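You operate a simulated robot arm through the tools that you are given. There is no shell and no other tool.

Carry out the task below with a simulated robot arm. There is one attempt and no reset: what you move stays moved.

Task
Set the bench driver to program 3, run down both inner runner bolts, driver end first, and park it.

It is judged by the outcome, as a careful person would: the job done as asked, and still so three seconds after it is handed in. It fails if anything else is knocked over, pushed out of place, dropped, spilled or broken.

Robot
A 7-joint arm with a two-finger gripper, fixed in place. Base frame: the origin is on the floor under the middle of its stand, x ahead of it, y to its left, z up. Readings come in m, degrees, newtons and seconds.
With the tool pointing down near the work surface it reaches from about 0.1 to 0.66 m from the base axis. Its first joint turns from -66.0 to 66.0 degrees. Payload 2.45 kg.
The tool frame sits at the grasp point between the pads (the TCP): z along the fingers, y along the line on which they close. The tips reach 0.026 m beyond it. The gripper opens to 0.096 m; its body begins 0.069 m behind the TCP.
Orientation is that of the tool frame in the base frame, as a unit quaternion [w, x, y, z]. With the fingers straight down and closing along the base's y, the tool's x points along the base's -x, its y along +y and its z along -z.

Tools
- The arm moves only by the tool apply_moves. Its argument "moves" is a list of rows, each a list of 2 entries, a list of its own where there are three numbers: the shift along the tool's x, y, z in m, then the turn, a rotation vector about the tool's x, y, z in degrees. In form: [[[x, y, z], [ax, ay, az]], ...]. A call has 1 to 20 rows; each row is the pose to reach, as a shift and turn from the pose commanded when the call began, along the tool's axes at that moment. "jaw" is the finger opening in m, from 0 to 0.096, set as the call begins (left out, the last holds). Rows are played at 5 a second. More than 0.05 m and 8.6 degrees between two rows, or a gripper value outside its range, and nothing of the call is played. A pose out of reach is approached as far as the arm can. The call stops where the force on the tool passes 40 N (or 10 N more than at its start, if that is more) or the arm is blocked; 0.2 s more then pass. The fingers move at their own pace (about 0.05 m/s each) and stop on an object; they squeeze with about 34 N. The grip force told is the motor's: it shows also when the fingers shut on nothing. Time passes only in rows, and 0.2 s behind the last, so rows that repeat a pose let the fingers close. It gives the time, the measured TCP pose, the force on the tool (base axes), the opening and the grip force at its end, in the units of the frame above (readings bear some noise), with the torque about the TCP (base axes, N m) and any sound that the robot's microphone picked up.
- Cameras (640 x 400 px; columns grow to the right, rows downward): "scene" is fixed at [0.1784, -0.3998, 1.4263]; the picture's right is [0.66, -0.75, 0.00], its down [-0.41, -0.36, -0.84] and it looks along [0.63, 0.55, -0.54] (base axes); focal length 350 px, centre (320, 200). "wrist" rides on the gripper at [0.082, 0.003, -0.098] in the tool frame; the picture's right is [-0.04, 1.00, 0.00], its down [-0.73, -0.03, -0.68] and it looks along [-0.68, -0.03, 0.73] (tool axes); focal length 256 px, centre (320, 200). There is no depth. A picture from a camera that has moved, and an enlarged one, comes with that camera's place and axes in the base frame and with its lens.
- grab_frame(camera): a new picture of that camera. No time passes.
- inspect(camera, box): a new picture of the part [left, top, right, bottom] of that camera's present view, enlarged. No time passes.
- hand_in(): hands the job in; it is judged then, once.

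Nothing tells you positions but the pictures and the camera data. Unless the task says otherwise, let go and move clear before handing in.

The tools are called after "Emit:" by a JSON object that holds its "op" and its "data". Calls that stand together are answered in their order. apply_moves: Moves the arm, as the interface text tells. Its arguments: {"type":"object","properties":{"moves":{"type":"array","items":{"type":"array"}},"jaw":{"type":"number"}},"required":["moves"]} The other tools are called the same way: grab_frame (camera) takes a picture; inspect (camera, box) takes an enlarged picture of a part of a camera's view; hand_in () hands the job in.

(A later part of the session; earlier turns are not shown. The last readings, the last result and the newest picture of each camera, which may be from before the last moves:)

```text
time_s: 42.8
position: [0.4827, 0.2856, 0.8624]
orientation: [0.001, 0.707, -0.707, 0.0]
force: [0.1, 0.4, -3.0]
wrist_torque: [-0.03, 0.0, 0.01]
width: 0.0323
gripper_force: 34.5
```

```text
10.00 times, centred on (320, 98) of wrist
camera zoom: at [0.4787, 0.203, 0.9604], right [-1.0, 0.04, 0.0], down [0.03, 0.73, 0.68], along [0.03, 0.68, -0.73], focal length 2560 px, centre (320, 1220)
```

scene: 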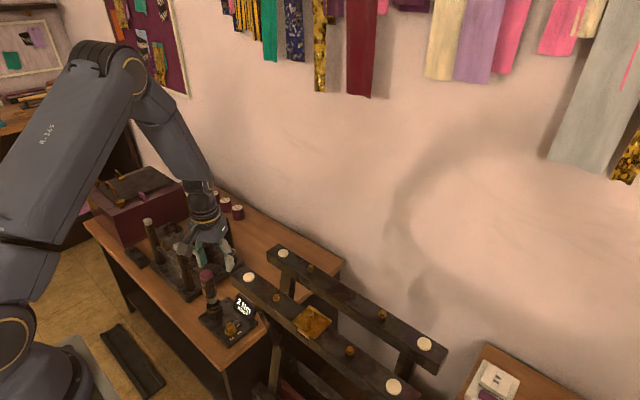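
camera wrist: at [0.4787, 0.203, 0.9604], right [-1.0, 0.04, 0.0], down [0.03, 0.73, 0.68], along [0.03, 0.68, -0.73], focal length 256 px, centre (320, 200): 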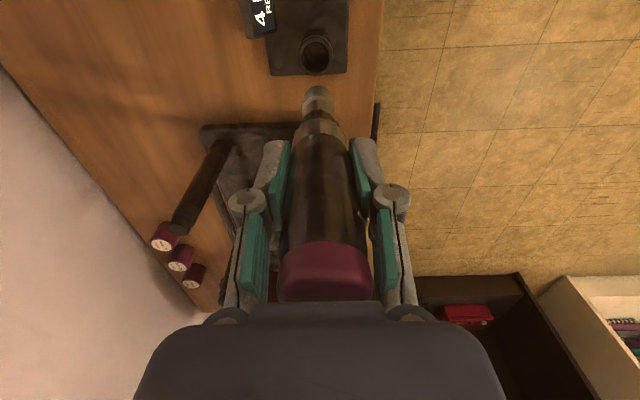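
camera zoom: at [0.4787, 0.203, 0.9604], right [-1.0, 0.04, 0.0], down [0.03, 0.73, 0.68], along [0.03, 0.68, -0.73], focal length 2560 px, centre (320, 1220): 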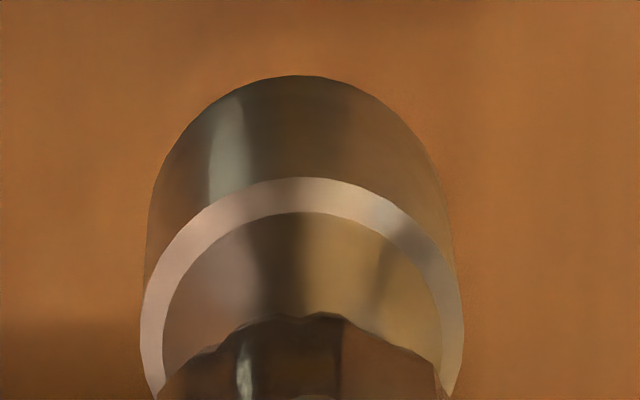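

The driver tilts only about 1.5° in the grip. I'll raise it well clear, level it out, and carry it toward the driver-end inner bolt.

Emit:
{"op": "apply_moves", "data": {"moves": [[[0, 0, -0.03], [0, 0, 0]], [[0, 0, -0.07], [0, 0, 0]], [[0, 0, -0.11], [0, 0, 0]], [[0, 0, -0.15], [0, 0, 0]], [[0, 0, -0.19], [0, 0, 0]], [[0.03, -0.02, -0.198], [0, 0, 0]], [[0.065, -0.035, -0.198], [0, 0, 0]], [[0.1, -0.05, -0.198], [0, 0, 0]], [[0.135, -0.065, -0.198], [0, 0, 0]], [[0.17, -0.08, -0.198], [0, 0, 0]], [[0.205, -0.095, -0.198], [0, 0, 0]], [[0.24, -0.11, -0.198], [0, 0, 0]], [[0.27, -0.11, -0.198], [0, 0, 0]], [[0.29, -0.11, -0.198], [0, 0, 0]]]}}

Emit:
{"op": "grab_frame", "data": {"camera": "wrist"}}

Emit:
{"op": "grab_frame", "data": {"camera": "scene"}}

```text
time_s: 45.8
position: [0.5968, -0.001, 1.0631]
orientation: [-0.001, 0.707, -0.707, 0.0]
force: [0.0, -0.1, -2.7]
wrist_torque: [0.0, -0.02, 0.03]
width: 0.0324
gripper_force: 34.6
```

```text
taken
camera wrist: at [0.5928, -0.0851, 1.1606], right [-1.0, 0.04, 0.0], down [0.03, 0.73, 0.68], along [0.03, 0.68, -0.73], focal length 256 px, centre (320, 200)
```

wrist: 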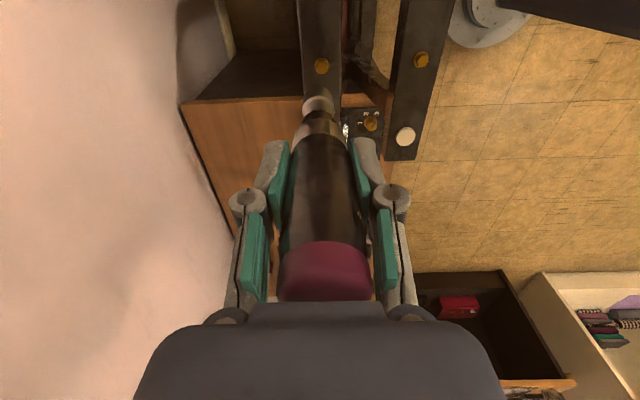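

```text
taken
```

scene: 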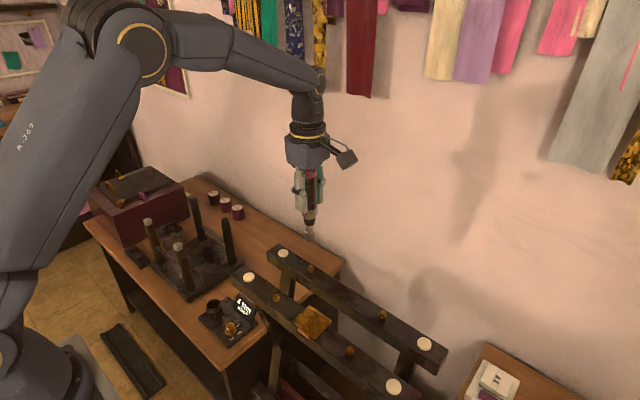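

The socket is above and close to the driver-end inner bolt. I'll level the driver by 1.5° and lower to about 2 cm above the head, then check alignment.

Emit:
{"op": "apply_moves", "data": {"moves": [[[0, 0, 0], [-1.5, 0, 0]], [[0, 0, 0.02], [-1.5, 0, 0]], [[0, 0, 0.04], [-1.5, 0, 0]], [[0, 0, 0.05], [-1.5, 0, 0]], [[0, 0, 0.05], [-1.5, 0, 0]]]}}

Emit:
{"op": "grab_frame", "data": {"camera": "wrist"}}

Emit:
{"op": "inspect", "data": {"camera": "wrist", "box": [280, 50, 360, 110]}}

Emit:
{"op": "inspect", "data": {"camera": "scene", "box": [270, 180, 350, 290]}}

```text
time_s: 47.0
position: [0.598, -0.0036, 1.012]
orientation: [0.01, 0.707, -0.707, -0.01]
force: [-1.3, -0.3, -2.9]
wrist_torque: [0.01, 0.01, 0.02]
width: 0.0321
gripper_force: 34.4
```

```text
taken
camera wrist: at [0.5954, -0.0866, 1.1105], right [-1.0, 0.04, 0.03], down [0.05, 0.73, 0.68], along [0.01, 0.68, -0.73], focal length 256 px, centre (320, 200)
```

wrist: 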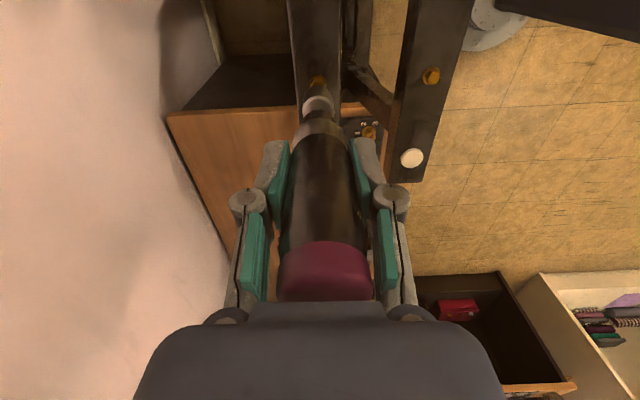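

```text
6.67 times, centred on (320, 80) of wrist
camera zoom: at [0.5954, -0.0866, 1.1105], right [-1.0, 0.04, 0.03], down [0.05, 0.73, 0.68], along [0.01, 0.68, -0.73], focal length 1707 px, centre (320, 1000)
```

zoom: 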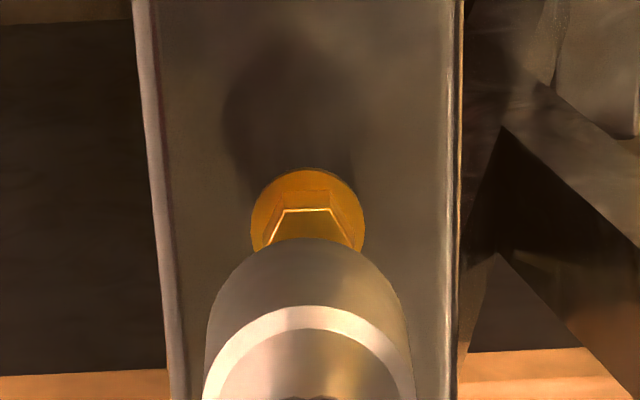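

```text
3.64 times, centred on (310, 235) of scene
camera zoom: at [0.1785, -0.3998, 1.4262], right [0.66, -0.75, 0.0], down [-0.41, -0.36, -0.84], along [0.63, 0.55, -0.54], focal length 1271 px, centre (356, 73)
```

zoom: 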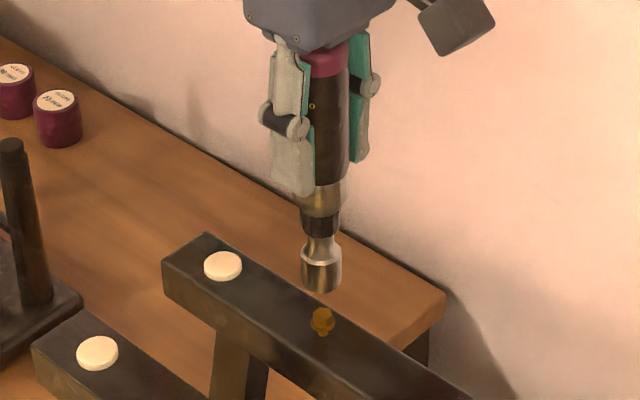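

Socket and bolt axes agree to about 1 mm from both cameras. Lowering slowly toward the head, watching force and sound.

Emit:
{"op": "apply_moves", "data": {"moves": [[[0, -0.0002, 0.008], [0, 0, 0]], [[0, -0.0004, 0.016], [0, 0, 0]], [[0, -0.0005, 0.02], [0, 0, 0]], [[0, -0.0006, 0.022], [0, 0, 0]]]}}

Emit:
{"op": "inspect", "data": {"camera": "wrist", "box": [280, 50, 360, 110]}}

Emit:
{"op": "inspect", "data": {"camera": "scene", "box": [285, 220, 335, 290]}}

```text
time_s: 48.0
position: [0.595, -0.0042, 0.9903]
orientation: [-0.01, -0.707, 0.707, 0.009]
force: [-0.5, 0.3, -3.2]
wrist_torque: [-0.01, -0.03, 0.0]
width: 0.0324
gripper_force: 34.1
```

```text
6.67 times, centred on (320, 80) of wrist
camera zoom: at [0.5939, -0.086, 1.088], right [-1.0, 0.04, 0.03], down [0.05, 0.73, 0.68], along [0.01, 0.68, -0.73], focal length 1707 px, centre (320, 1000)
```

zoom: 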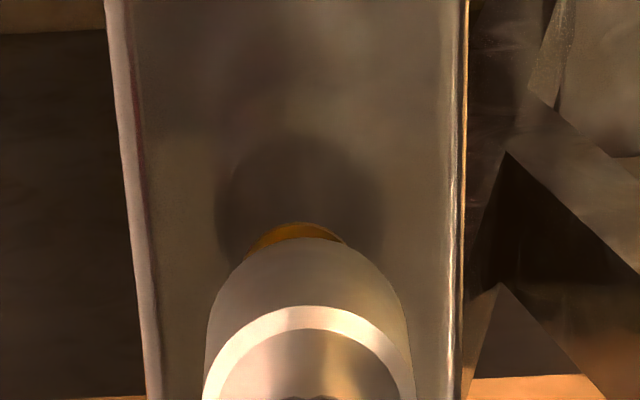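

```text
5.71 times, centred on (310, 255) of scene
camera zoom: at [0.1785, -0.3998, 1.4262], right [0.66, -0.75, 0.0], down [-0.41, -0.36, -0.84], along [0.63, 0.55, -0.54], focal length 1998 px, centre (377, -114)
```

zoom: 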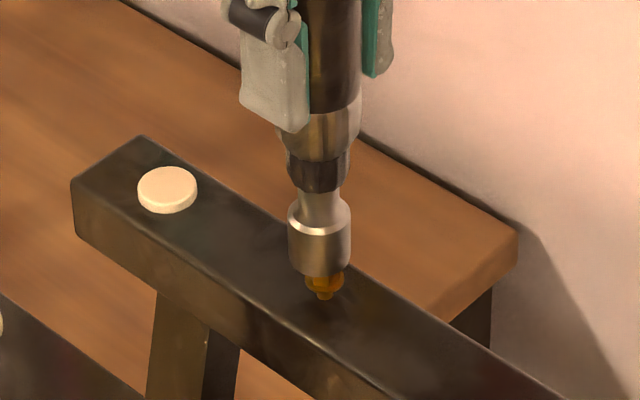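

After lowering, the bolt looks ~1.4 mm toward +x and ~1.5 mm toward −y of the socket. Correcting that and checking again.

Emit:
{"op": "apply_moves", "data": {"moves": [[[0.0008, -0.0007, 0], [0, 0, 0]], [[0.0015, -0.0014, 0], [0, 0, 0]], [[0.0015, -0.0014, 0], [0, 0, 0]]]}}

Emit:
{"op": "inspect", "data": {"camera": "wrist", "box": [280, 50, 360, 110]}}

Emit:
{"op": "inspect", "data": {"camera": "scene", "box": [295, 245, 325, 275]}}

```text
time_s: 48.8
position: [0.5969, -0.005, 0.9891]
orientation: [-0.009, -0.707, 0.707, 0.009]
force: [0.0, 0.2, -3.5]
wrist_torque: [-0.03, -0.01, 0.0]
width: 0.0324
gripper_force: 33.4
```

```text
6.67 times, centred on (320, 80) of wrist
camera zoom: at [0.5956, -0.0878, 1.0873], right [-1.0, 0.04, 0.03], down [0.05, 0.73, 0.68], along [0.01, 0.68, -0.73], focal length 1707 px, centre (320, 1000)
```

zoom: 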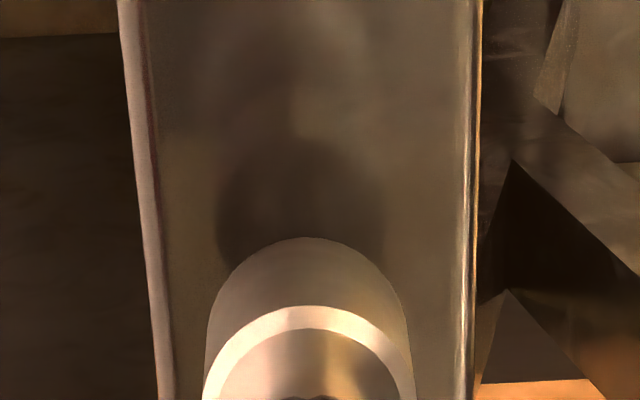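

```text
13.33 times, centred on (310, 260) of scene
camera zoom: at [0.1785, -0.3998, 1.4262], right [0.66, -0.75, 0.0], down [-0.41, -0.36, -0.84], along [0.63, 0.55, -0.54], focal length 4662 px, centre (453, -600)
```

zoom: 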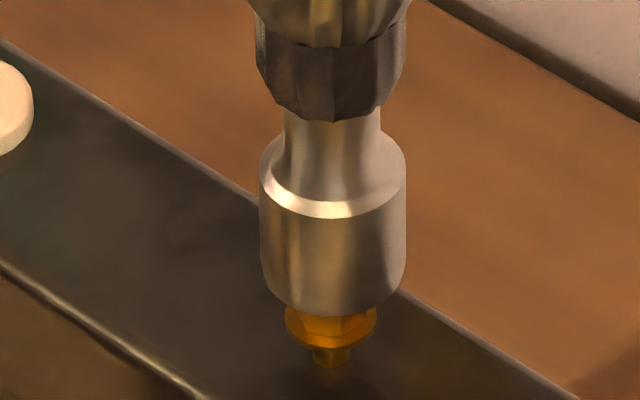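

Scene view shows the socket centred over the bolt head. Lowering gently in small steps onto the hex.

Emit:
{"op": "apply_moves", "data": {"moves": [[[0, 0, 0.002], [0, 0, 0]], [[0, -0.0001, 0.004], [0, 0, 0]], [[0, -0.0002, 0.006], [0, 0, 0]], [[0, -0.0002, 0.006], [0, 0, 0]]]}}

Emit:
{"op": "inspect", "data": {"camera": "scene", "box": [295, 245, 325, 275]}}

Emit:
{"op": "inspect", "data": {"camera": "scene", "box": [200, 280, 270, 340]}}

```text
time_s: 49.8
position: [0.5962, -0.0057, 0.9838]
orientation: [0.01, 0.708, -0.707, -0.009]
force: [-0.6, 0.0, -3.4]
wrist_torque: [-0.02, 0.04, -0.03]
width: 0.0326
gripper_force: 33.5
```

```text
13.33 times, centred on (310, 260) of scene
camera zoom: at [0.1785, -0.3998, 1.4262], right [0.66, -0.75, 0.0], down [-0.41, -0.36, -0.84], along [0.63, 0.55, -0.54], focal length 4662 px, centre (453, -600)
```

zoom: 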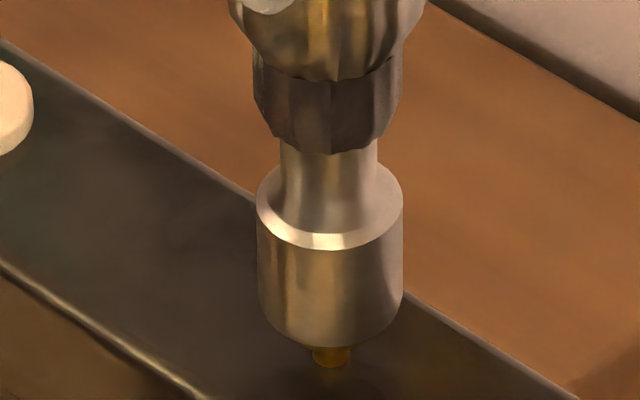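

```text
6.67 times, centred on (235, 310) of scene
camera zoom: at [0.1785, -0.3998, 1.4262], right [0.66, -0.75, 0.0], down [-0.41, -0.36, -0.84], along [0.63, 0.55, -0.54], focal length 2331 px, centre (887, -533)
```

zoom: 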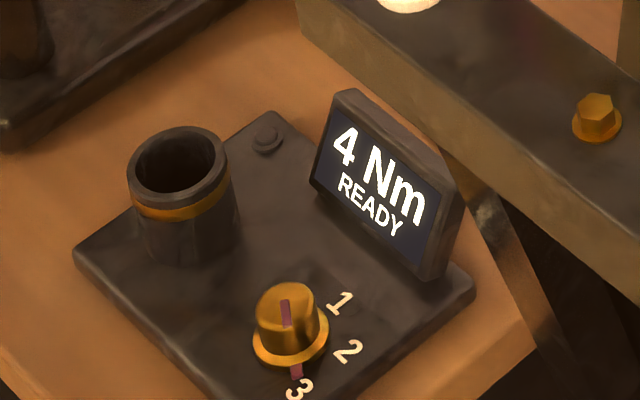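

The socket is going over the head without resistance. Continuing down a few mm until it seats.

Emit:
{"op": "apply_moves", "data": {"moves": [[[0, 0, 0.0015], [0, 0, 0]], [[0, -0.0001, 0.003], [0, 0, 0]], [[0, -0.0001, 0.0045], [0, 0, 0]], [[0, -0.0002, 0.006], [0, 0, 0]]]}}

Emit:
{"op": "inspect", "data": {"camera": "scene", "box": [295, 245, 325, 275]}}

Emit:
{"op": "inspect", "data": {"camera": "scene", "box": [200, 280, 270, 340]}}

```text
time_s: 50.8
position: [0.5968, -0.0042, 0.9757]
orientation: [-0.009, -0.707, 0.707, 0.009]
force: [0.9, -0.1, -2.0]
wrist_torque: [-0.04, -0.06, 0.0]
width: 0.0323
gripper_force: 33.6
```

```text
13.33 times, centred on (310, 260) of scene
camera zoom: at [0.1785, -0.3998, 1.4262], right [0.66, -0.75, 0.0], down [-0.41, -0.36, -0.84], along [0.63, 0.55, -0.54], focal length 4662 px, centre (453, -600)
```

zoom: 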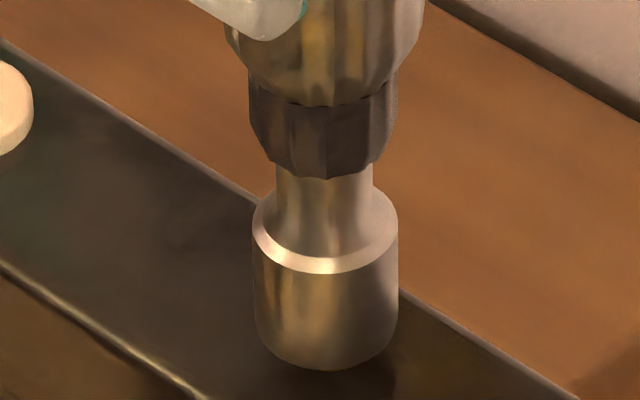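

```text
6.67 times, centred on (235, 310) of scene
camera zoom: at [0.1785, -0.3998, 1.4262], right [0.66, -0.75, 0.0], down [-0.41, -0.36, -0.84], along [0.63, 0.55, -0.54], focal length 2331 px, centre (887, -533)
```

zoom: 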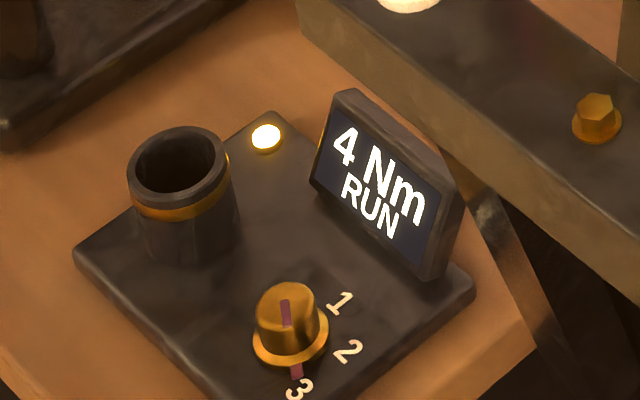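

The display shows "4 Nm RUN" with the lamp lit: the driver is running. I'll follow the bolt down slowly.

Emit:
{"op": "apply_moves", "data": {"moves": [[[0, 0, 0.0008], [0, 0, 0]], [[0, 0, 0.0016], [0, 0, 0]], [[0, -0.0001, 0.0024], [0, 0, 0]]]}}

Emit:
{"op": "inspect", "data": {"camera": "scene", "box": [295, 245, 325, 275]}}

Emit:
{"op": "inspect", "data": {"camera": "scene", "box": [200, 280, 270, 340]}}

```text
time_s: 51.6
position: [0.5969, -0.004, 0.9757]
orientation: [-0.009, -0.707, 0.707, 0.009]
force: [0.4, -0.7, -1.7]
wrist_torque: [-0.04, -0.07, 0.0]
width: 0.0321
gripper_force: 33.8
```

```text
13.33 times, centred on (310, 260) of scene
camera zoom: at [0.1785, -0.3998, 1.4262], right [0.66, -0.75, 0.0], down [-0.41, -0.36, -0.84], along [0.63, 0.55, -0.54], focal length 4662 px, centre (453, -600)
```

zoom: 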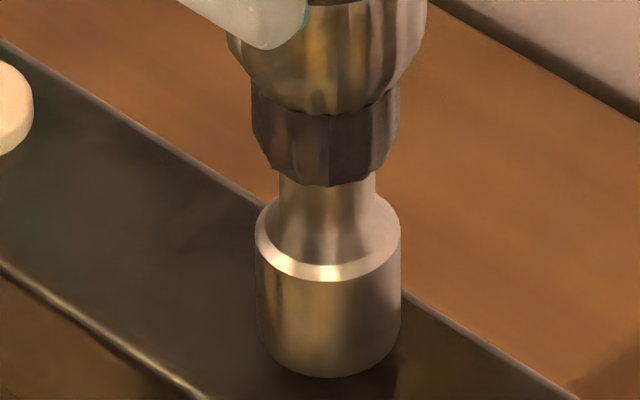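

```text
6.67 times, centred on (235, 310) of scene
camera zoom: at [0.1785, -0.3998, 1.4262], right [0.66, -0.75, 0.0], down [-0.41, -0.36, -0.84], along [0.63, 0.55, -0.54], focal length 2331 px, centre (887, -533)
```

zoom: 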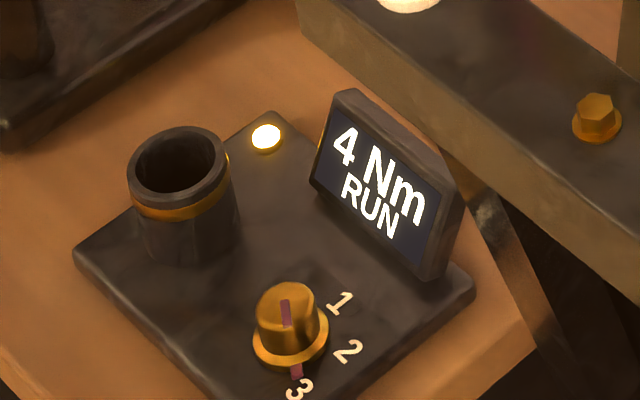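

Still running and sinking. Continuing to follow it down.

Emit:
{"op": "apply_moves", "data": {"moves": [[[0, 0, 0.001], [0, 0, 0]], [[0, 0, 0.002], [0, 0, 0]], [[0, -0.0001, 0.003], [0, 0, 0]], [[0, -0.0001, 0.004], [0, 0, 0]]]}}

Emit:
{"op": "inspect", "data": {"camera": "scene", "box": [295, 245, 325, 275]}}

Emit:
{"op": "inspect", "data": {"camera": "scene", "box": [200, 280, 270, 340]}}

```text
time_s: 52.6
position: [0.5976, -0.0046, 0.9733]
orientation: [-0.008, -0.707, 0.707, 0.008]
force: [-2.4, -0.1, 17.1]
wrist_torque: [-0.09, 0.3, -0.02]
width: 0.0324
gripper_force: 34.3
```

```text
13.33 times, centred on (310, 260) of scene
camera zoom: at [0.178, -0.3998, 1.4263], right [0.66, -0.75, 0.0], down [-0.41, -0.36, -0.84], along [0.63, 0.55, -0.54], focal length 4662 px, centre (453, -600)
```

zoom: 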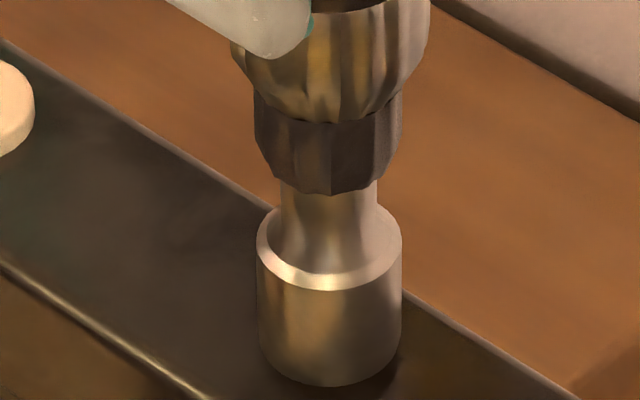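

```text
6.67 times, centred on (235, 310) of scene
camera zoom: at [0.178, -0.3998, 1.4263], right [0.66, -0.75, 0.0], down [-0.41, -0.36, -0.84], along [0.63, 0.55, -0.54], focal length 2331 px, centre (887, -533)
```

zoom: 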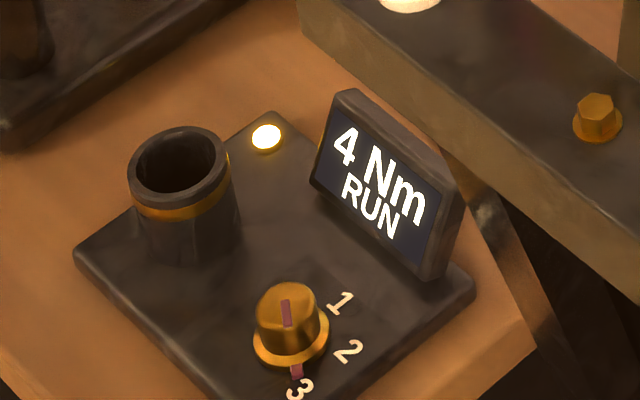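

About 19 N of push now and it's still running. I'll hold and let the bolt travel, watching for the torque click.

Emit:
{"op": "apply_moves", "data": {"moves": [[[0, 0, 0], [0, 0, 0]], [[0, 0, 0], [0, 0, 0]], [[0, 0, 0], [0, 0, 0]]]}}

Emit:
{"op": "inspect", "data": {"camera": "scene", "box": [200, 280, 270, 340]}}

Emit:
{"op": "inspect", "data": {"camera": "scene", "box": [295, 245, 325, 275]}}

```text
time_s: 53.4
position: [0.5971, -0.0045, 0.9728]
orientation: [-0.009, -0.707, 0.707, 0.008]
force: [-1.6, -0.5, 25.9]
wrist_torque: [-0.11, 0.02, 0.0]
width: 0.0327
gripper_force: 33.8
```

```text
6.67 times, centred on (235, 310) of scene
camera zoom: at [0.1779, -0.3998, 1.4263], right [0.66, -0.75, 0.0], down [-0.41, -0.36, -0.84], along [0.63, 0.55, -0.54], focal length 2331 px, centre (887, -533)
```

zoom: 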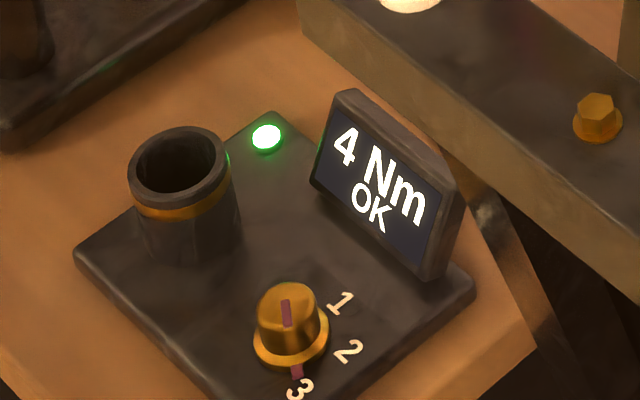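

```text
13.33 times, centred on (310, 260) of scene
camera zoom: at [0.1779, -0.3998, 1.4263], right [0.66, -0.75, 0.0], down [-0.41, -0.36, -0.84], along [0.63, 0.55, -0.54], focal length 4662 px, centre (453, -600)
```

zoom: 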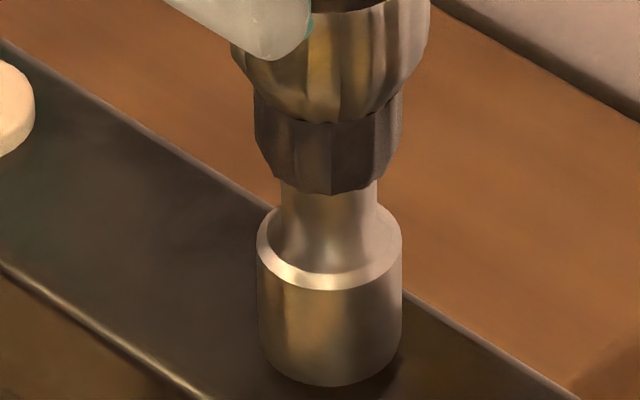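

Green lamp and "4 Nm OK": the driver-end bolt reached torque. Lifting straight off it.

Emit:
{"op": "apply_moves", "data": {"moves": [[[0, 0.0001, -0.004], [0, 0, 0]], [[0, 0.0003, -0.01], [0, 0, 0]], [[0, 0.0005, -0.02], [0, 0, 0]], [[0, 0.0009, -0.035], [0, 0, 0]], [[0, 0.0014, -0.055], [0, 0, 0]], [[0, 0.0018, -0.07], [0, 0, 0]]]}}

Emit:
{"op": "grab_frame", "data": {"camera": "wrist"}}

Emit:
{"op": "inspect", "data": {"camera": "scene", "box": [280, 210, 340, 280]}}

Emit:
{"op": "inspect", "data": {"camera": "scene", "box": [200, 280, 270, 340]}}

Emit:
{"op": "inspect", "data": {"camera": "wrist", "box": [280, 50, 360, 110]}}

```text
time_s: 54.8
position: [0.5971, -0.0044, 1.0419]
orientation: [0.01, 0.708, -0.707, -0.01]
force: [0.0, 0.4, -3.2]
wrist_torque: [0.01, 0.01, -0.02]
width: 0.0323
gripper_force: 34.4
```

```text
taken
camera wrist: at [0.5963, -0.0877, 1.1403], right [-1.0, 0.04, 0.03], down [0.05, 0.73, 0.68], along [0.01, 0.68, -0.73], focal length 256 px, centre (320, 200)
```

wrist: 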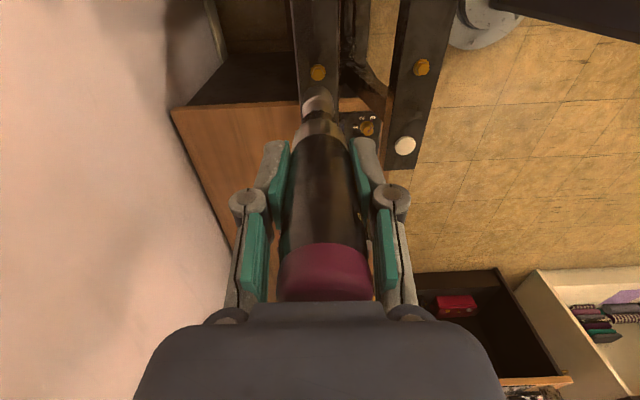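

```text
5.71 times, centred on (310, 245) of scene
camera zoom: at [0.1785, -0.3998, 1.4262], right [0.66, -0.75, 0.0], down [-0.41, -0.36, -0.84], along [0.63, 0.55, -0.54], focal length 1998 px, centre (377, -57)
```

zoom: 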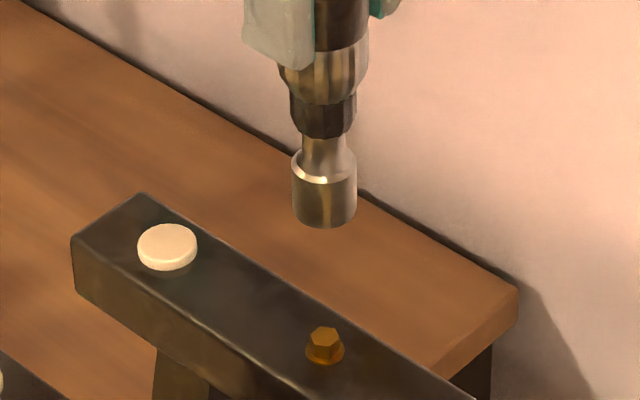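

```text
6.67 times, centred on (235, 310) of scene
camera zoom: at [0.1785, -0.3998, 1.4262], right [0.66, -0.75, 0.0], down [-0.41, -0.36, -0.84], along [0.63, 0.55, -0.54], focal length 2331 px, centre (887, -533)
```

zoom: 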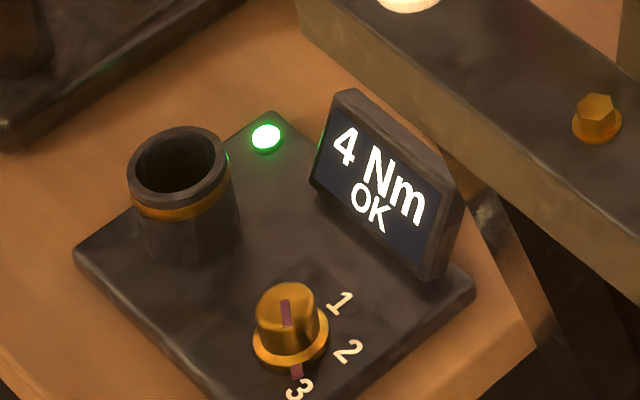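

```text
6.67 times, centred on (320, 80) of wrist
camera zoom: at [0.5963, -0.0877, 1.1403], right [-1.0, 0.04, 0.03], down [0.05, 0.73, 0.68], along [0.01, 0.68, -0.73], focal length 1707 px, centre (320, 1000)
```

zoom: 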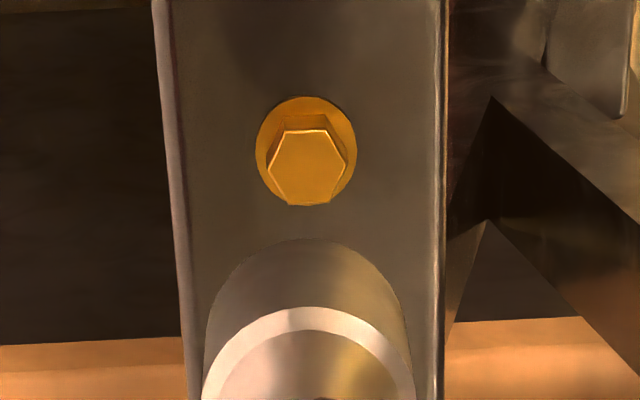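

The driver-end inner bolt is now fully seated (flange flush). Next, moving along the same runner to the far-end bolt.

Emit:
{"op": "apply_moves", "data": {"moves": [[[0.04, 0, 0], [0, 0, 0]], [[0.08, 0, 0], [0, 0, 0]], [[0.12, 0, 0], [0, 0, 0]], [[0.16, 0, 0], [0, 0, 0]], [[0.191, 0, 0], [0, 0, 0]], [[0.191, 0, 0.02], [0, 0, 0]], [[0.191, -0.0006, 0.03], [0, 0, 0]]]}}

Emit:
{"op": "inspect", "data": {"camera": "wrist", "box": [280, 50, 360, 110]}}

Emit:
{"op": "inspect", "data": {"camera": "scene", "box": [350, 250, 420, 330]}}

Emit:
{"op": "inspect", "data": {"camera": "scene", "box": [200, 280, 270, 340]}}

```text
time_s: 56.4
position: [0.5985, -0.1957, 1.0098]
orientation: [0.01, 0.707, -0.707, -0.009]
force: [-0.1, -0.4, -3.3]
wrist_torque: [0.02, 0.01, 0.02]
width: 0.0322
gripper_force: 33.9
```

```text
6.67 times, centred on (320, 80) of wrist
camera zoom: at [0.5959, -0.2785, 1.1071], right [-1.0, 0.04, 0.03], down [0.05, 0.73, 0.68], along [0.01, 0.68, -0.73], focal length 1707 px, centre (320, 1000)
```

zoom: 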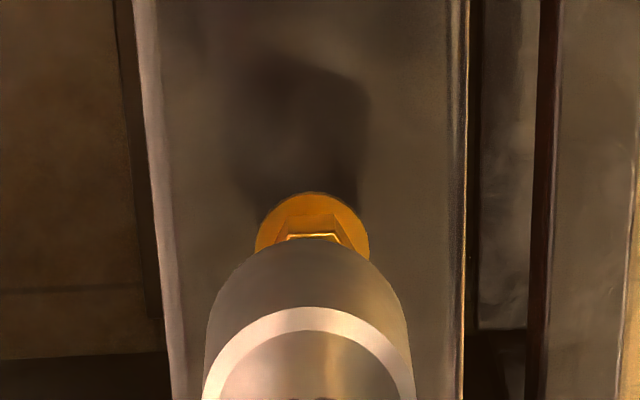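

```text
5.00 times, centred on (385, 290) of scene
camera zoom: at [0.1785, -0.3998, 1.4262], right [0.66, -0.75, 0.0], down [-0.41, -0.36, -0.84], along [0.63, 0.55, -0.54], focal length 1748 px, centre (-5, -250)
```

zoom: 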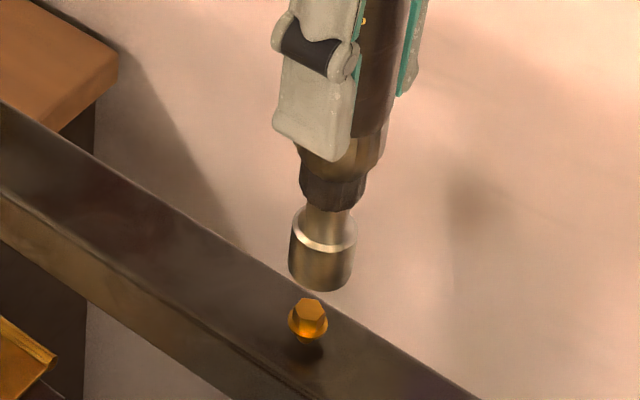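

```text
6.67 times, centred on (235, 310) of scene
camera zoom: at [0.1785, -0.3998, 1.4262], right [0.66, -0.75, 0.0], down [-0.41, -0.36, -0.84], along [0.63, 0.55, -0.54], focal length 2331 px, centre (887, -533)
```

zoom: 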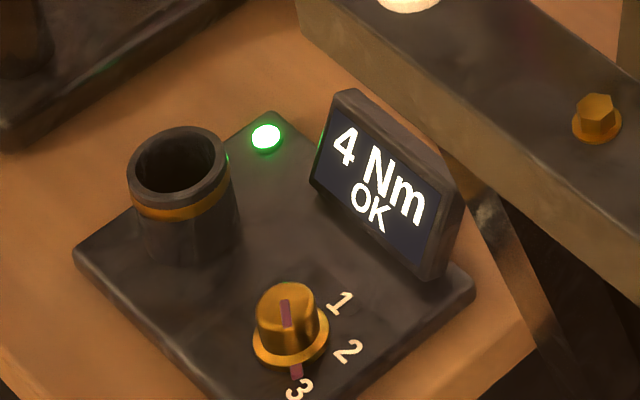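

Nearly aligned over the far-end bolt; small correction of about 1.7 mm (+y) and 1 mm (−x), then lower to just above the head.

Emit:
{"op": "apply_moves", "data": {"moves": [[[-0.0017, 0.001, 0], [0, 0, 0]], [[-0.0017, 0.0008, 0.007], [0, 0, 0]], [[-0.0017, 0.0006, 0.014], [0, 0, 0]], [[-0.0017, 0.0005, 0.019], [0, 0, 0]], [[-0.0017, 0.0005, 0.019], [0, 0, 0]]]}}

Emit:
{"op": "inspect", "data": {"camera": "wrist", "box": [280, 50, 360, 110]}}

Emit:
{"op": "inspect", "data": {"camera": "scene", "box": [367, 295, 397, 325]}}

```text
time_s: 57.6
position: [0.596, -0.1947, 0.991]
orientation: [-0.01, -0.706, 0.708, 0.009]
force: [0.1, -0.3, -3.3]
wrist_torque: [0.01, -0.01, 0.0]
width: 0.0323
gripper_force: 34.3
```

```text
6.67 times, centred on (320, 80) of wrist
camera zoom: at [0.5948, -0.2765, 1.089], right [-1.0, 0.04, 0.03], down [0.05, 0.73, 0.68], along [0.01, 0.68, -0.73], focal length 1707 px, centre (320, 1000)
```

zoom: 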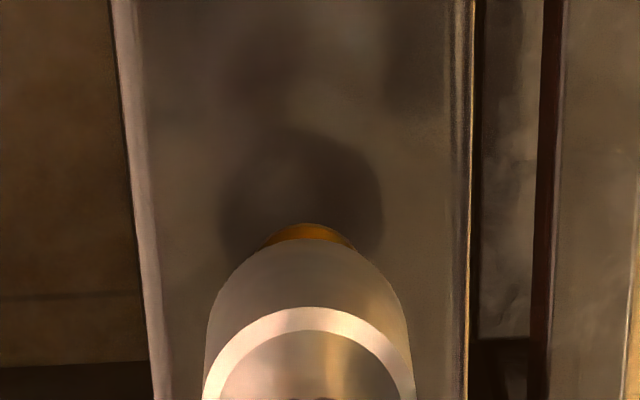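

```text
13.33 times, centred on (382, 310) of scene
camera zoom: at [0.1785, -0.3998, 1.4262], right [0.66, -0.75, 0.0], down [-0.41, -0.36, -0.84], along [0.63, 0.55, -0.54], focal length 4662 px, centre (-507, -1267)
```

zoom: 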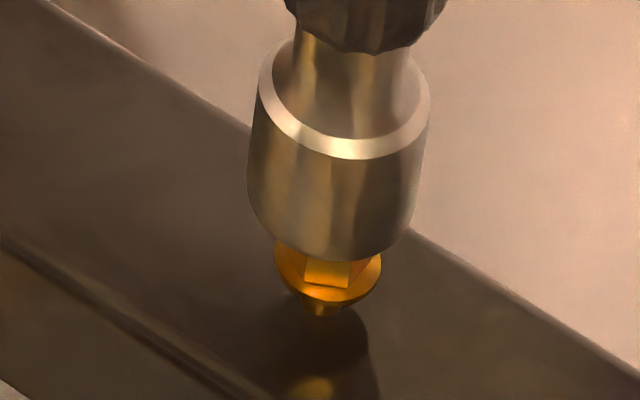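

Aligned in x; the bolt is about 1.2 mm toward −y. Correcting and lowering the socket over the head.

Emit:
{"op": "apply_moves", "data": {"moves": [[[0.0012, 0, 0], [0, 0, 0]], [[0.0012, 0, 0.002], [0, 0, 0]], [[0.0012, -0.0001, 0.004], [0, 0, 0]], [[0.0012, -0.0002, 0.006], [0, 0, 0]], [[0.0012, -0.0002, 0.007], [0, 0, 0]]]}}

Emit:
{"op": "inspect", "data": {"camera": "scene", "box": [367, 295, 397, 325]}}

Emit:
{"op": "inspect", "data": {"camera": "scene", "box": [200, 280, 270, 340]}}

```text
time_s: 58.8
position: [0.5973, -0.1954, 0.9829]
orientation: [-0.01, -0.707, 0.707, 0.01]
force: [0.4, 0.5, -4.1]
wrist_torque: [0.03, 0.01, -0.01]
width: 0.032
gripper_force: 33.8
```

```text
13.33 times, centred on (382, 310) of scene
camera zoom: at [0.1785, -0.3998, 1.4262], right [0.66, -0.75, 0.0], down [-0.41, -0.36, -0.84], along [0.63, 0.55, -0.54], focal length 4662 px, centre (-507, -1267)
```

zoom: 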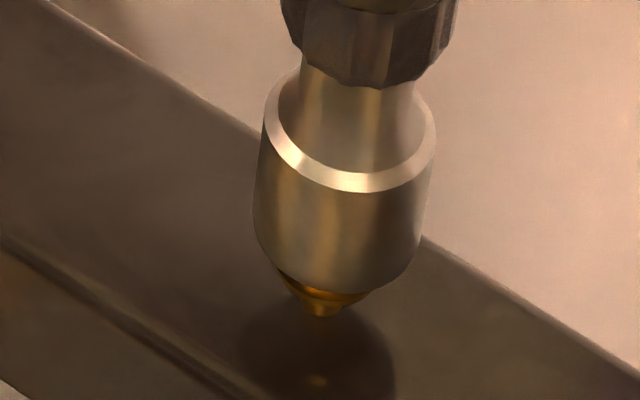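

```text
6.67 times, centred on (235, 310) of scene
camera zoom: at [0.1785, -0.3998, 1.4262], right [0.66, -0.75, 0.0], down [-0.41, -0.36, -0.84], along [0.63, 0.55, -0.54], focal length 2331 px, centre (887, -533)
```

zoom: 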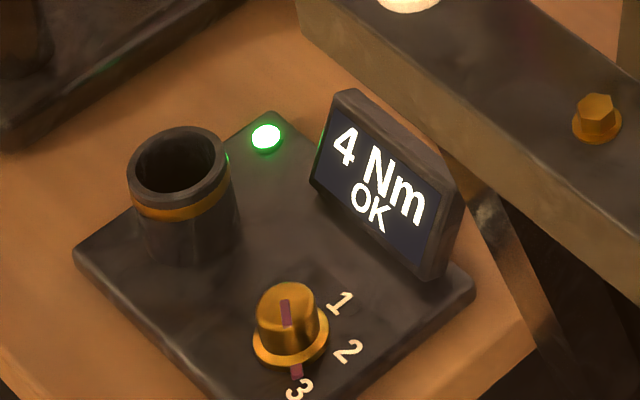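

The bolt now looks about 1 mm toward −x of the socket. Checking with the wrist view before seating.

Emit:
{"op": "inspect", "data": {"camera": "wrist", "box": [280, 50, 360, 110]}}

Emit:
{"op": "inspect", "data": {"camera": "scene", "box": [374, 305, 390, 317]}}

```text
6.67 times, centred on (320, 80) of wrist
camera zoom: at [0.5955, -0.2778, 1.0824], right [-1.0, 0.04, 0.03], down [0.05, 0.73, 0.68], along [0.01, 0.68, -0.73], focal length 1707 px, centre (320, 1000)
```

zoom: 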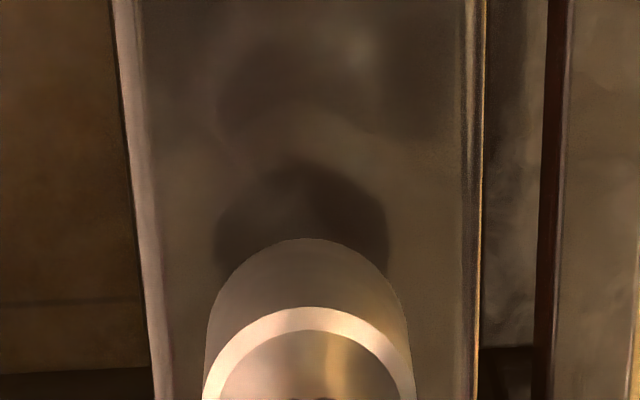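

```text
16.00 times, centred on (382, 311) of scene
camera zoom: at [0.1785, -0.3998, 1.4262], right [0.66, -0.75, 0.0], down [-0.41, -0.36, -0.84], along [0.63, 0.55, -0.54], focal length 5594 px, centre (-672, -1576)
```

zoom: 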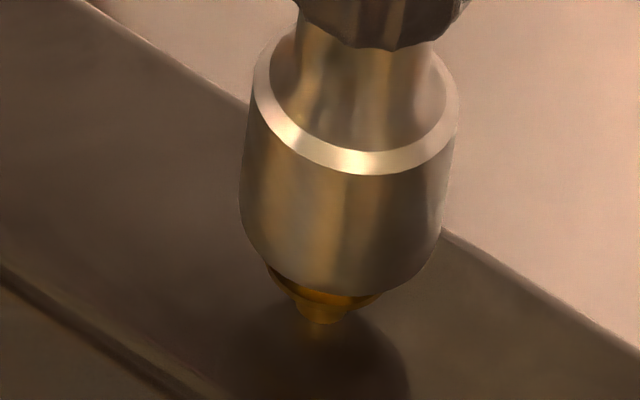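

Offset is now well under 1 mm. Continuing down until it seats and runs.

Emit:
{"op": "apply_moves", "data": {"moves": [[[0, 0.0004, 0.0015], [0, 0, 0]], [[0, 0.0004, 0.003], [0, 0, 0]], [[0, 0.0004, 0.0045], [0, 0, 0]], [[0, 0.0003, 0.006], [0, 0, 0]]]}}

Emit:
{"op": "inspect", "data": {"camera": "scene", "box": [200, 280, 270, 340]}}

Emit:
{"op": "inspect", "data": {"camera": "scene", "box": [367, 295, 397, 325]}}

```text
time_s: 59.8
position: [0.5959, -0.1953, 0.9783]
orientation: [-0.01, -0.707, 0.707, 0.009]
force: [0.5, -0.4, -2.8]
wrist_torque: [0.0, 0.01, 0.02]
width: 0.0323
gripper_force: 33.9
```

```text
6.67 times, centred on (235, 310) of scene
camera zoom: at [0.1785, -0.3998, 1.4262], right [0.66, -0.75, 0.0], down [-0.41, -0.36, -0.84], along [0.63, 0.55, -0.54], focal length 2331 px, centre (887, -533)
```

zoom: 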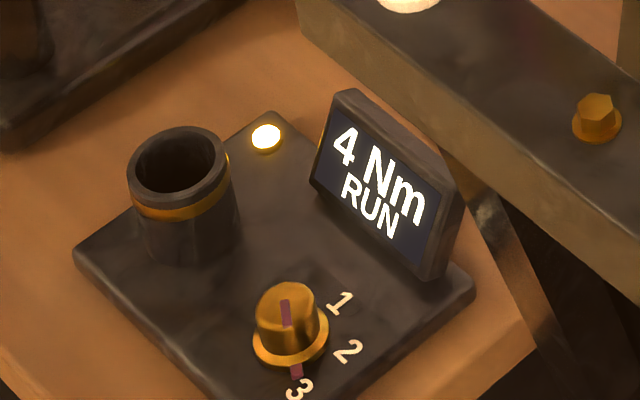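

```text
13.33 times, centred on (382, 310) of scene
camera zoom: at [0.1785, -0.3998, 1.4262], right [0.66, -0.75, 0.0], down [-0.41, -0.36, -0.84], along [0.63, 0.55, -0.54], focal length 4662 px, centre (-507, -1267)
```

zoom: 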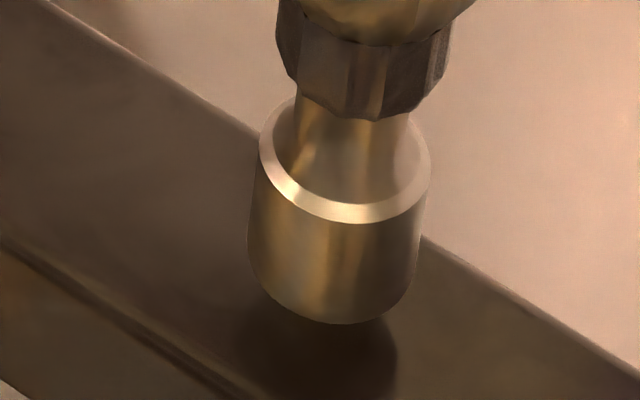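

Running on the far-end bolt (RUN, lamp amber). Following it down slowly as before.

Emit:
{"op": "apply_moves", "data": {"moves": [[[0, 0, 0.001], [0, 0, 0]], [[0, 0, 0.002], [0, 0, 0]], [[0, -0.0001, 0.003], [0, 0, 0]], [[0, -0.0001, 0.004], [0, 0, 0]]]}}

Emit:
{"op": "inspect", "data": {"camera": "scene", "box": [200, 280, 270, 340]}}

Emit:
{"op": "inspect", "data": {"camera": "scene", "box": [367, 295, 397, 325]}}

```text
time_s: 60.8
position: [0.5951, -0.1954, 0.9739]
orientation: [-0.009, -0.707, 0.707, 0.01]
force: [0.0, -0.5, -2.1]
wrist_torque: [-0.03, -0.01, 0.0]
width: 0.0323
gripper_force: 34.3
```

```text
6.67 times, centred on (235, 310) of scene
camera zoom: at [0.1785, -0.3998, 1.4262], right [0.66, -0.75, 0.0], down [-0.41, -0.36, -0.84], along [0.63, 0.55, -0.54], focal length 2331 px, centre (887, -533)
```

zoom: 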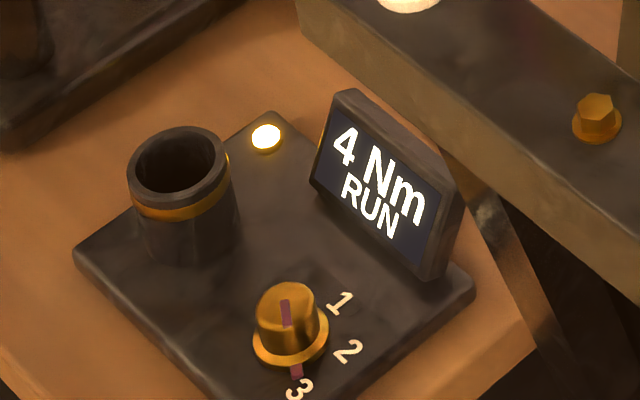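

```text
13.33 times, centred on (382, 310) of scene
camera zoom: at [0.1785, -0.3998, 1.4262], right [0.66, -0.75, 0.0], down [-0.41, -0.36, -0.84], along [0.63, 0.55, -0.54], focal length 4662 px, centre (-507, -1267)
```

zoom: 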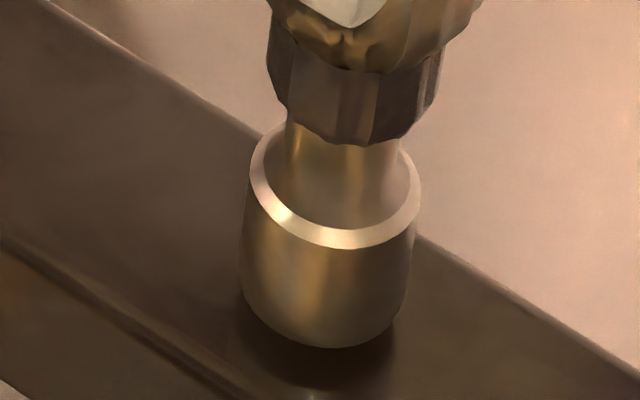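

Still running; following another few mm.

Emit:
{"op": "apply_moves", "data": {"moves": [[[0, 0, 0.0008], [0, 0, 0]], [[0, 0, 0.0016], [0, 0, 0]], [[0, 0, 0.0024], [0, 0, 0]], [[0, 0, 0.0024], [0, 0, 0]]]}}

Emit:
{"op": "inspect", "data": {"camera": "scene", "box": [200, 280, 270, 340]}}

Emit:
{"op": "inspect", "data": {"camera": "scene", "box": [367, 295, 397, 325]}}

```text
time_s: 61.8
position: [0.5961, -0.1964, 0.9719]
orientation: [0.009, 0.707, -0.707, -0.009]
force: [-2.2, 0.5, 3.3]
wrist_torque: [0.04, 0.19, 0.01]
width: 0.0323
gripper_force: 34.4
```

```text
6.67 times, centred on (235, 310) of scene
camera zoom: at [0.1783, -0.3998, 1.4263], right [0.66, -0.75, 0.0], down [-0.41, -0.36, -0.84], along [0.63, 0.55, -0.54], focal length 2331 px, centre (887, -533)
```

zoom: 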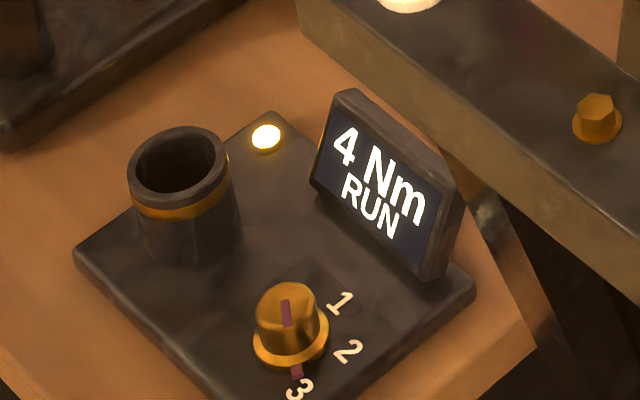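

```text
13.33 times, centred on (382, 310) of scene
camera zoom: at [0.1783, -0.3998, 1.4263], right [0.66, -0.75, 0.0], down [-0.41, -0.36, -0.84], along [0.63, 0.55, -0.54], focal length 4662 px, centre (-507, -1267)
```

zoom: 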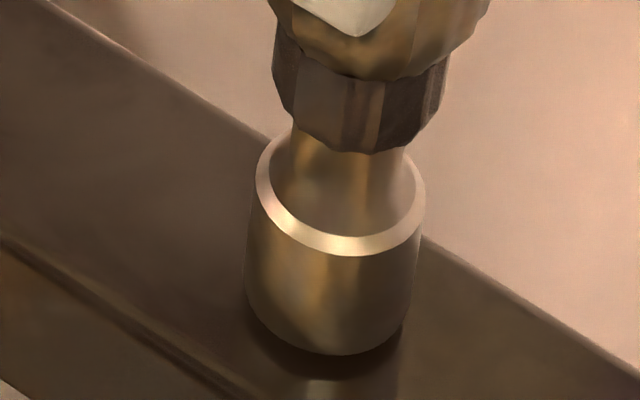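

Light contact (about 6 N) and still running. One more millimetre and hold.

Emit:
{"op": "apply_moves", "data": {"moves": [[[0, 0, 0.0006], [0, 0, 0]], [[0, 0, 0.0012], [0, 0, 0]], [[0, 0, 0.0012], [0, 0, 0]], [[0, 0, 0.0012], [0, 0, 0]]]}}

Emit:
{"op": "inspect", "data": {"camera": "scene", "box": [200, 280, 270, 340]}}

Emit:
{"op": "inspect", "data": {"camera": "scene", "box": [367, 295, 397, 325]}}

```text
time_s: 62.8
position: [0.5974, -0.1958, 0.9714]
orientation: [-0.008, -0.707, 0.708, 0.008]
force: [-3.4, 0.9, 11.6]
wrist_torque: [0.22, 0.27, 0.03]
width: 0.0321
gripper_force: 33.9
```

```text
6.67 times, centred on (235, 310) of scene
camera zoom: at [0.1781, -0.3997, 1.4263], right [0.66, -0.75, 0.0], down [-0.41, -0.36, -0.84], along [0.63, 0.55, -0.54], focal length 2331 px, centre (887, -533)
```

zoom: 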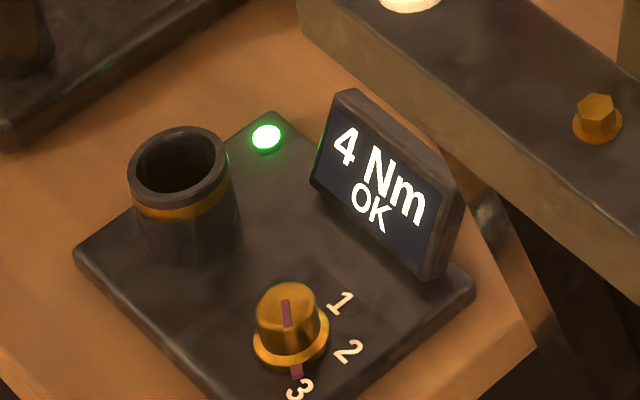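

```text
13.33 times, centred on (382, 310) of scene
camera zoom: at [0.1781, -0.3997, 1.4263], right [0.66, -0.75, 0.0], down [-0.41, -0.36, -0.84], along [0.63, 0.55, -0.54], focal length 4662 px, centre (-507, -1267)
```

zoom: 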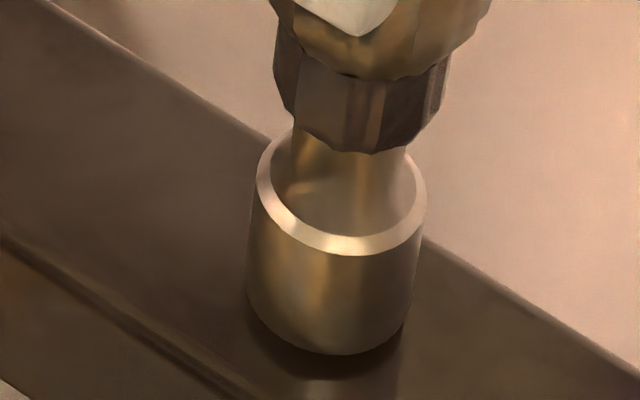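

Green lamp and "4 Nm OK" again: the second bolt reached torque. Lifting off and checking it is seated.

Emit:
{"op": "apply_moves", "data": {"moves": [[[0, 0.0001, -0.004], [0, 0, 0]], [[0, 0.0003, -0.01], [0, 0, 0]], [[0, 0.0005, -0.02], [0, 0, 0]], [[0, 0.0009, -0.035], [0, 0, 0]], [[0, 0.0014, -0.055], [0, 0, 0]], [[0, 0.002, -0.075], [0, 0, 0]], [[0, 0.0024, -0.09], [0, 0, 0]]]}}

Emit:
{"op": "grab_frame", "data": {"camera": "wrist"}}

Emit:
{"op": "inspect", "data": {"camera": "wrist", "box": [280, 50, 360, 110]}}

Emit:
{"op": "inspect", "data": {"camera": "scene", "box": [290, 250, 400, 330]}}

Emit:
{"op": "inspect", "data": {"camera": "scene", "box": [200, 280, 270, 340]}}

```text
time_s: 64.4
position: [0.5944, -0.1954, 1.0617]
orientation: [-0.01, -0.707, 0.707, 0.009]
force: [-0.6, 0.3, -2.7]
wrist_torque: [-0.02, 0.01, -0.03]
width: 0.0324
gripper_force: 33.7
```

```text
taken
camera wrist: at [0.5937, -0.2787, 1.1596], right [-1.0, 0.04, 0.03], down [0.05, 0.73, 0.68], along [0.01, 0.68, -0.73], focal length 256 px, centre (320, 200)
```

wrist: 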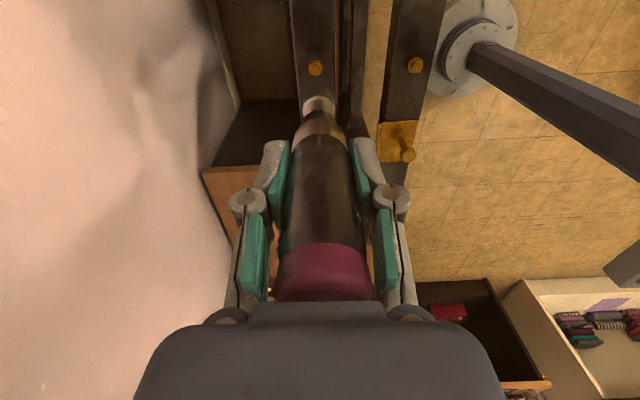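

```text
6.67 times, centred on (320, 80) of wrist
camera zoom: at [0.5937, -0.2787, 1.1596], right [-1.0, 0.04, 0.03], down [0.05, 0.73, 0.68], along [0.01, 0.68, -0.73], focal length 1707 px, centre (320, 1000)
```

zoom: 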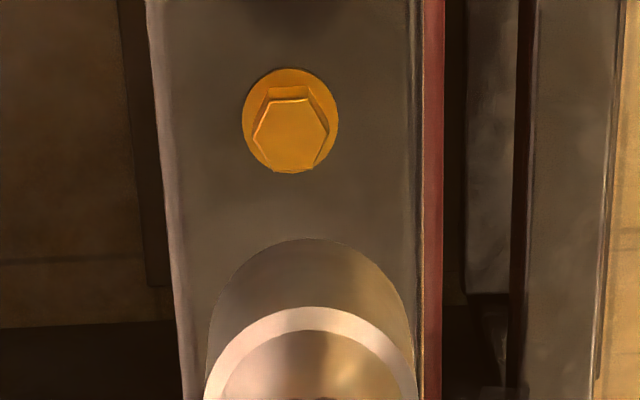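

```text
5.00 times, centred on (345, 290) of scene
camera zoom: at [0.1785, -0.3998, 1.4262], right [0.66, -0.75, 0.0], down [-0.41, -0.36, -0.84], along [0.63, 0.55, -0.54], focal length 1748 px, centre (195, -250)
```

zoom: 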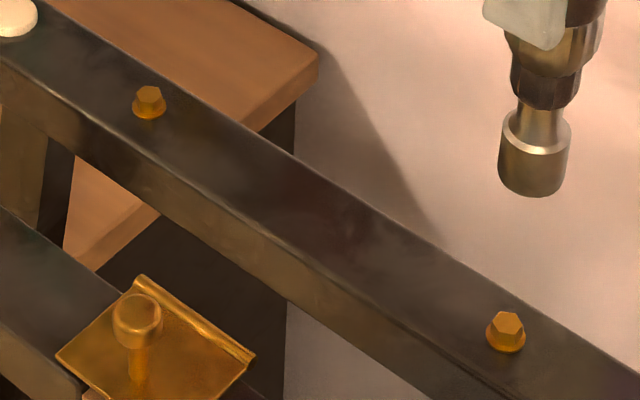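

```text
6.67 times, centred on (235, 310) of scene
camera zoom: at [0.1785, -0.3998, 1.4262], right [0.66, -0.75, 0.0], down [-0.41, -0.36, -0.84], along [0.63, 0.55, -0.54], focal length 2331 px, centre (887, -533)
```

zoom: 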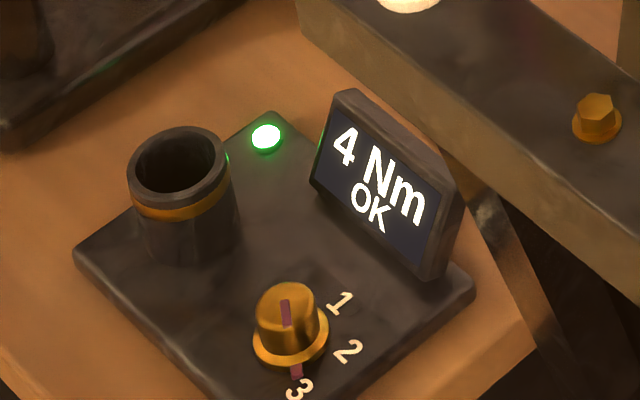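

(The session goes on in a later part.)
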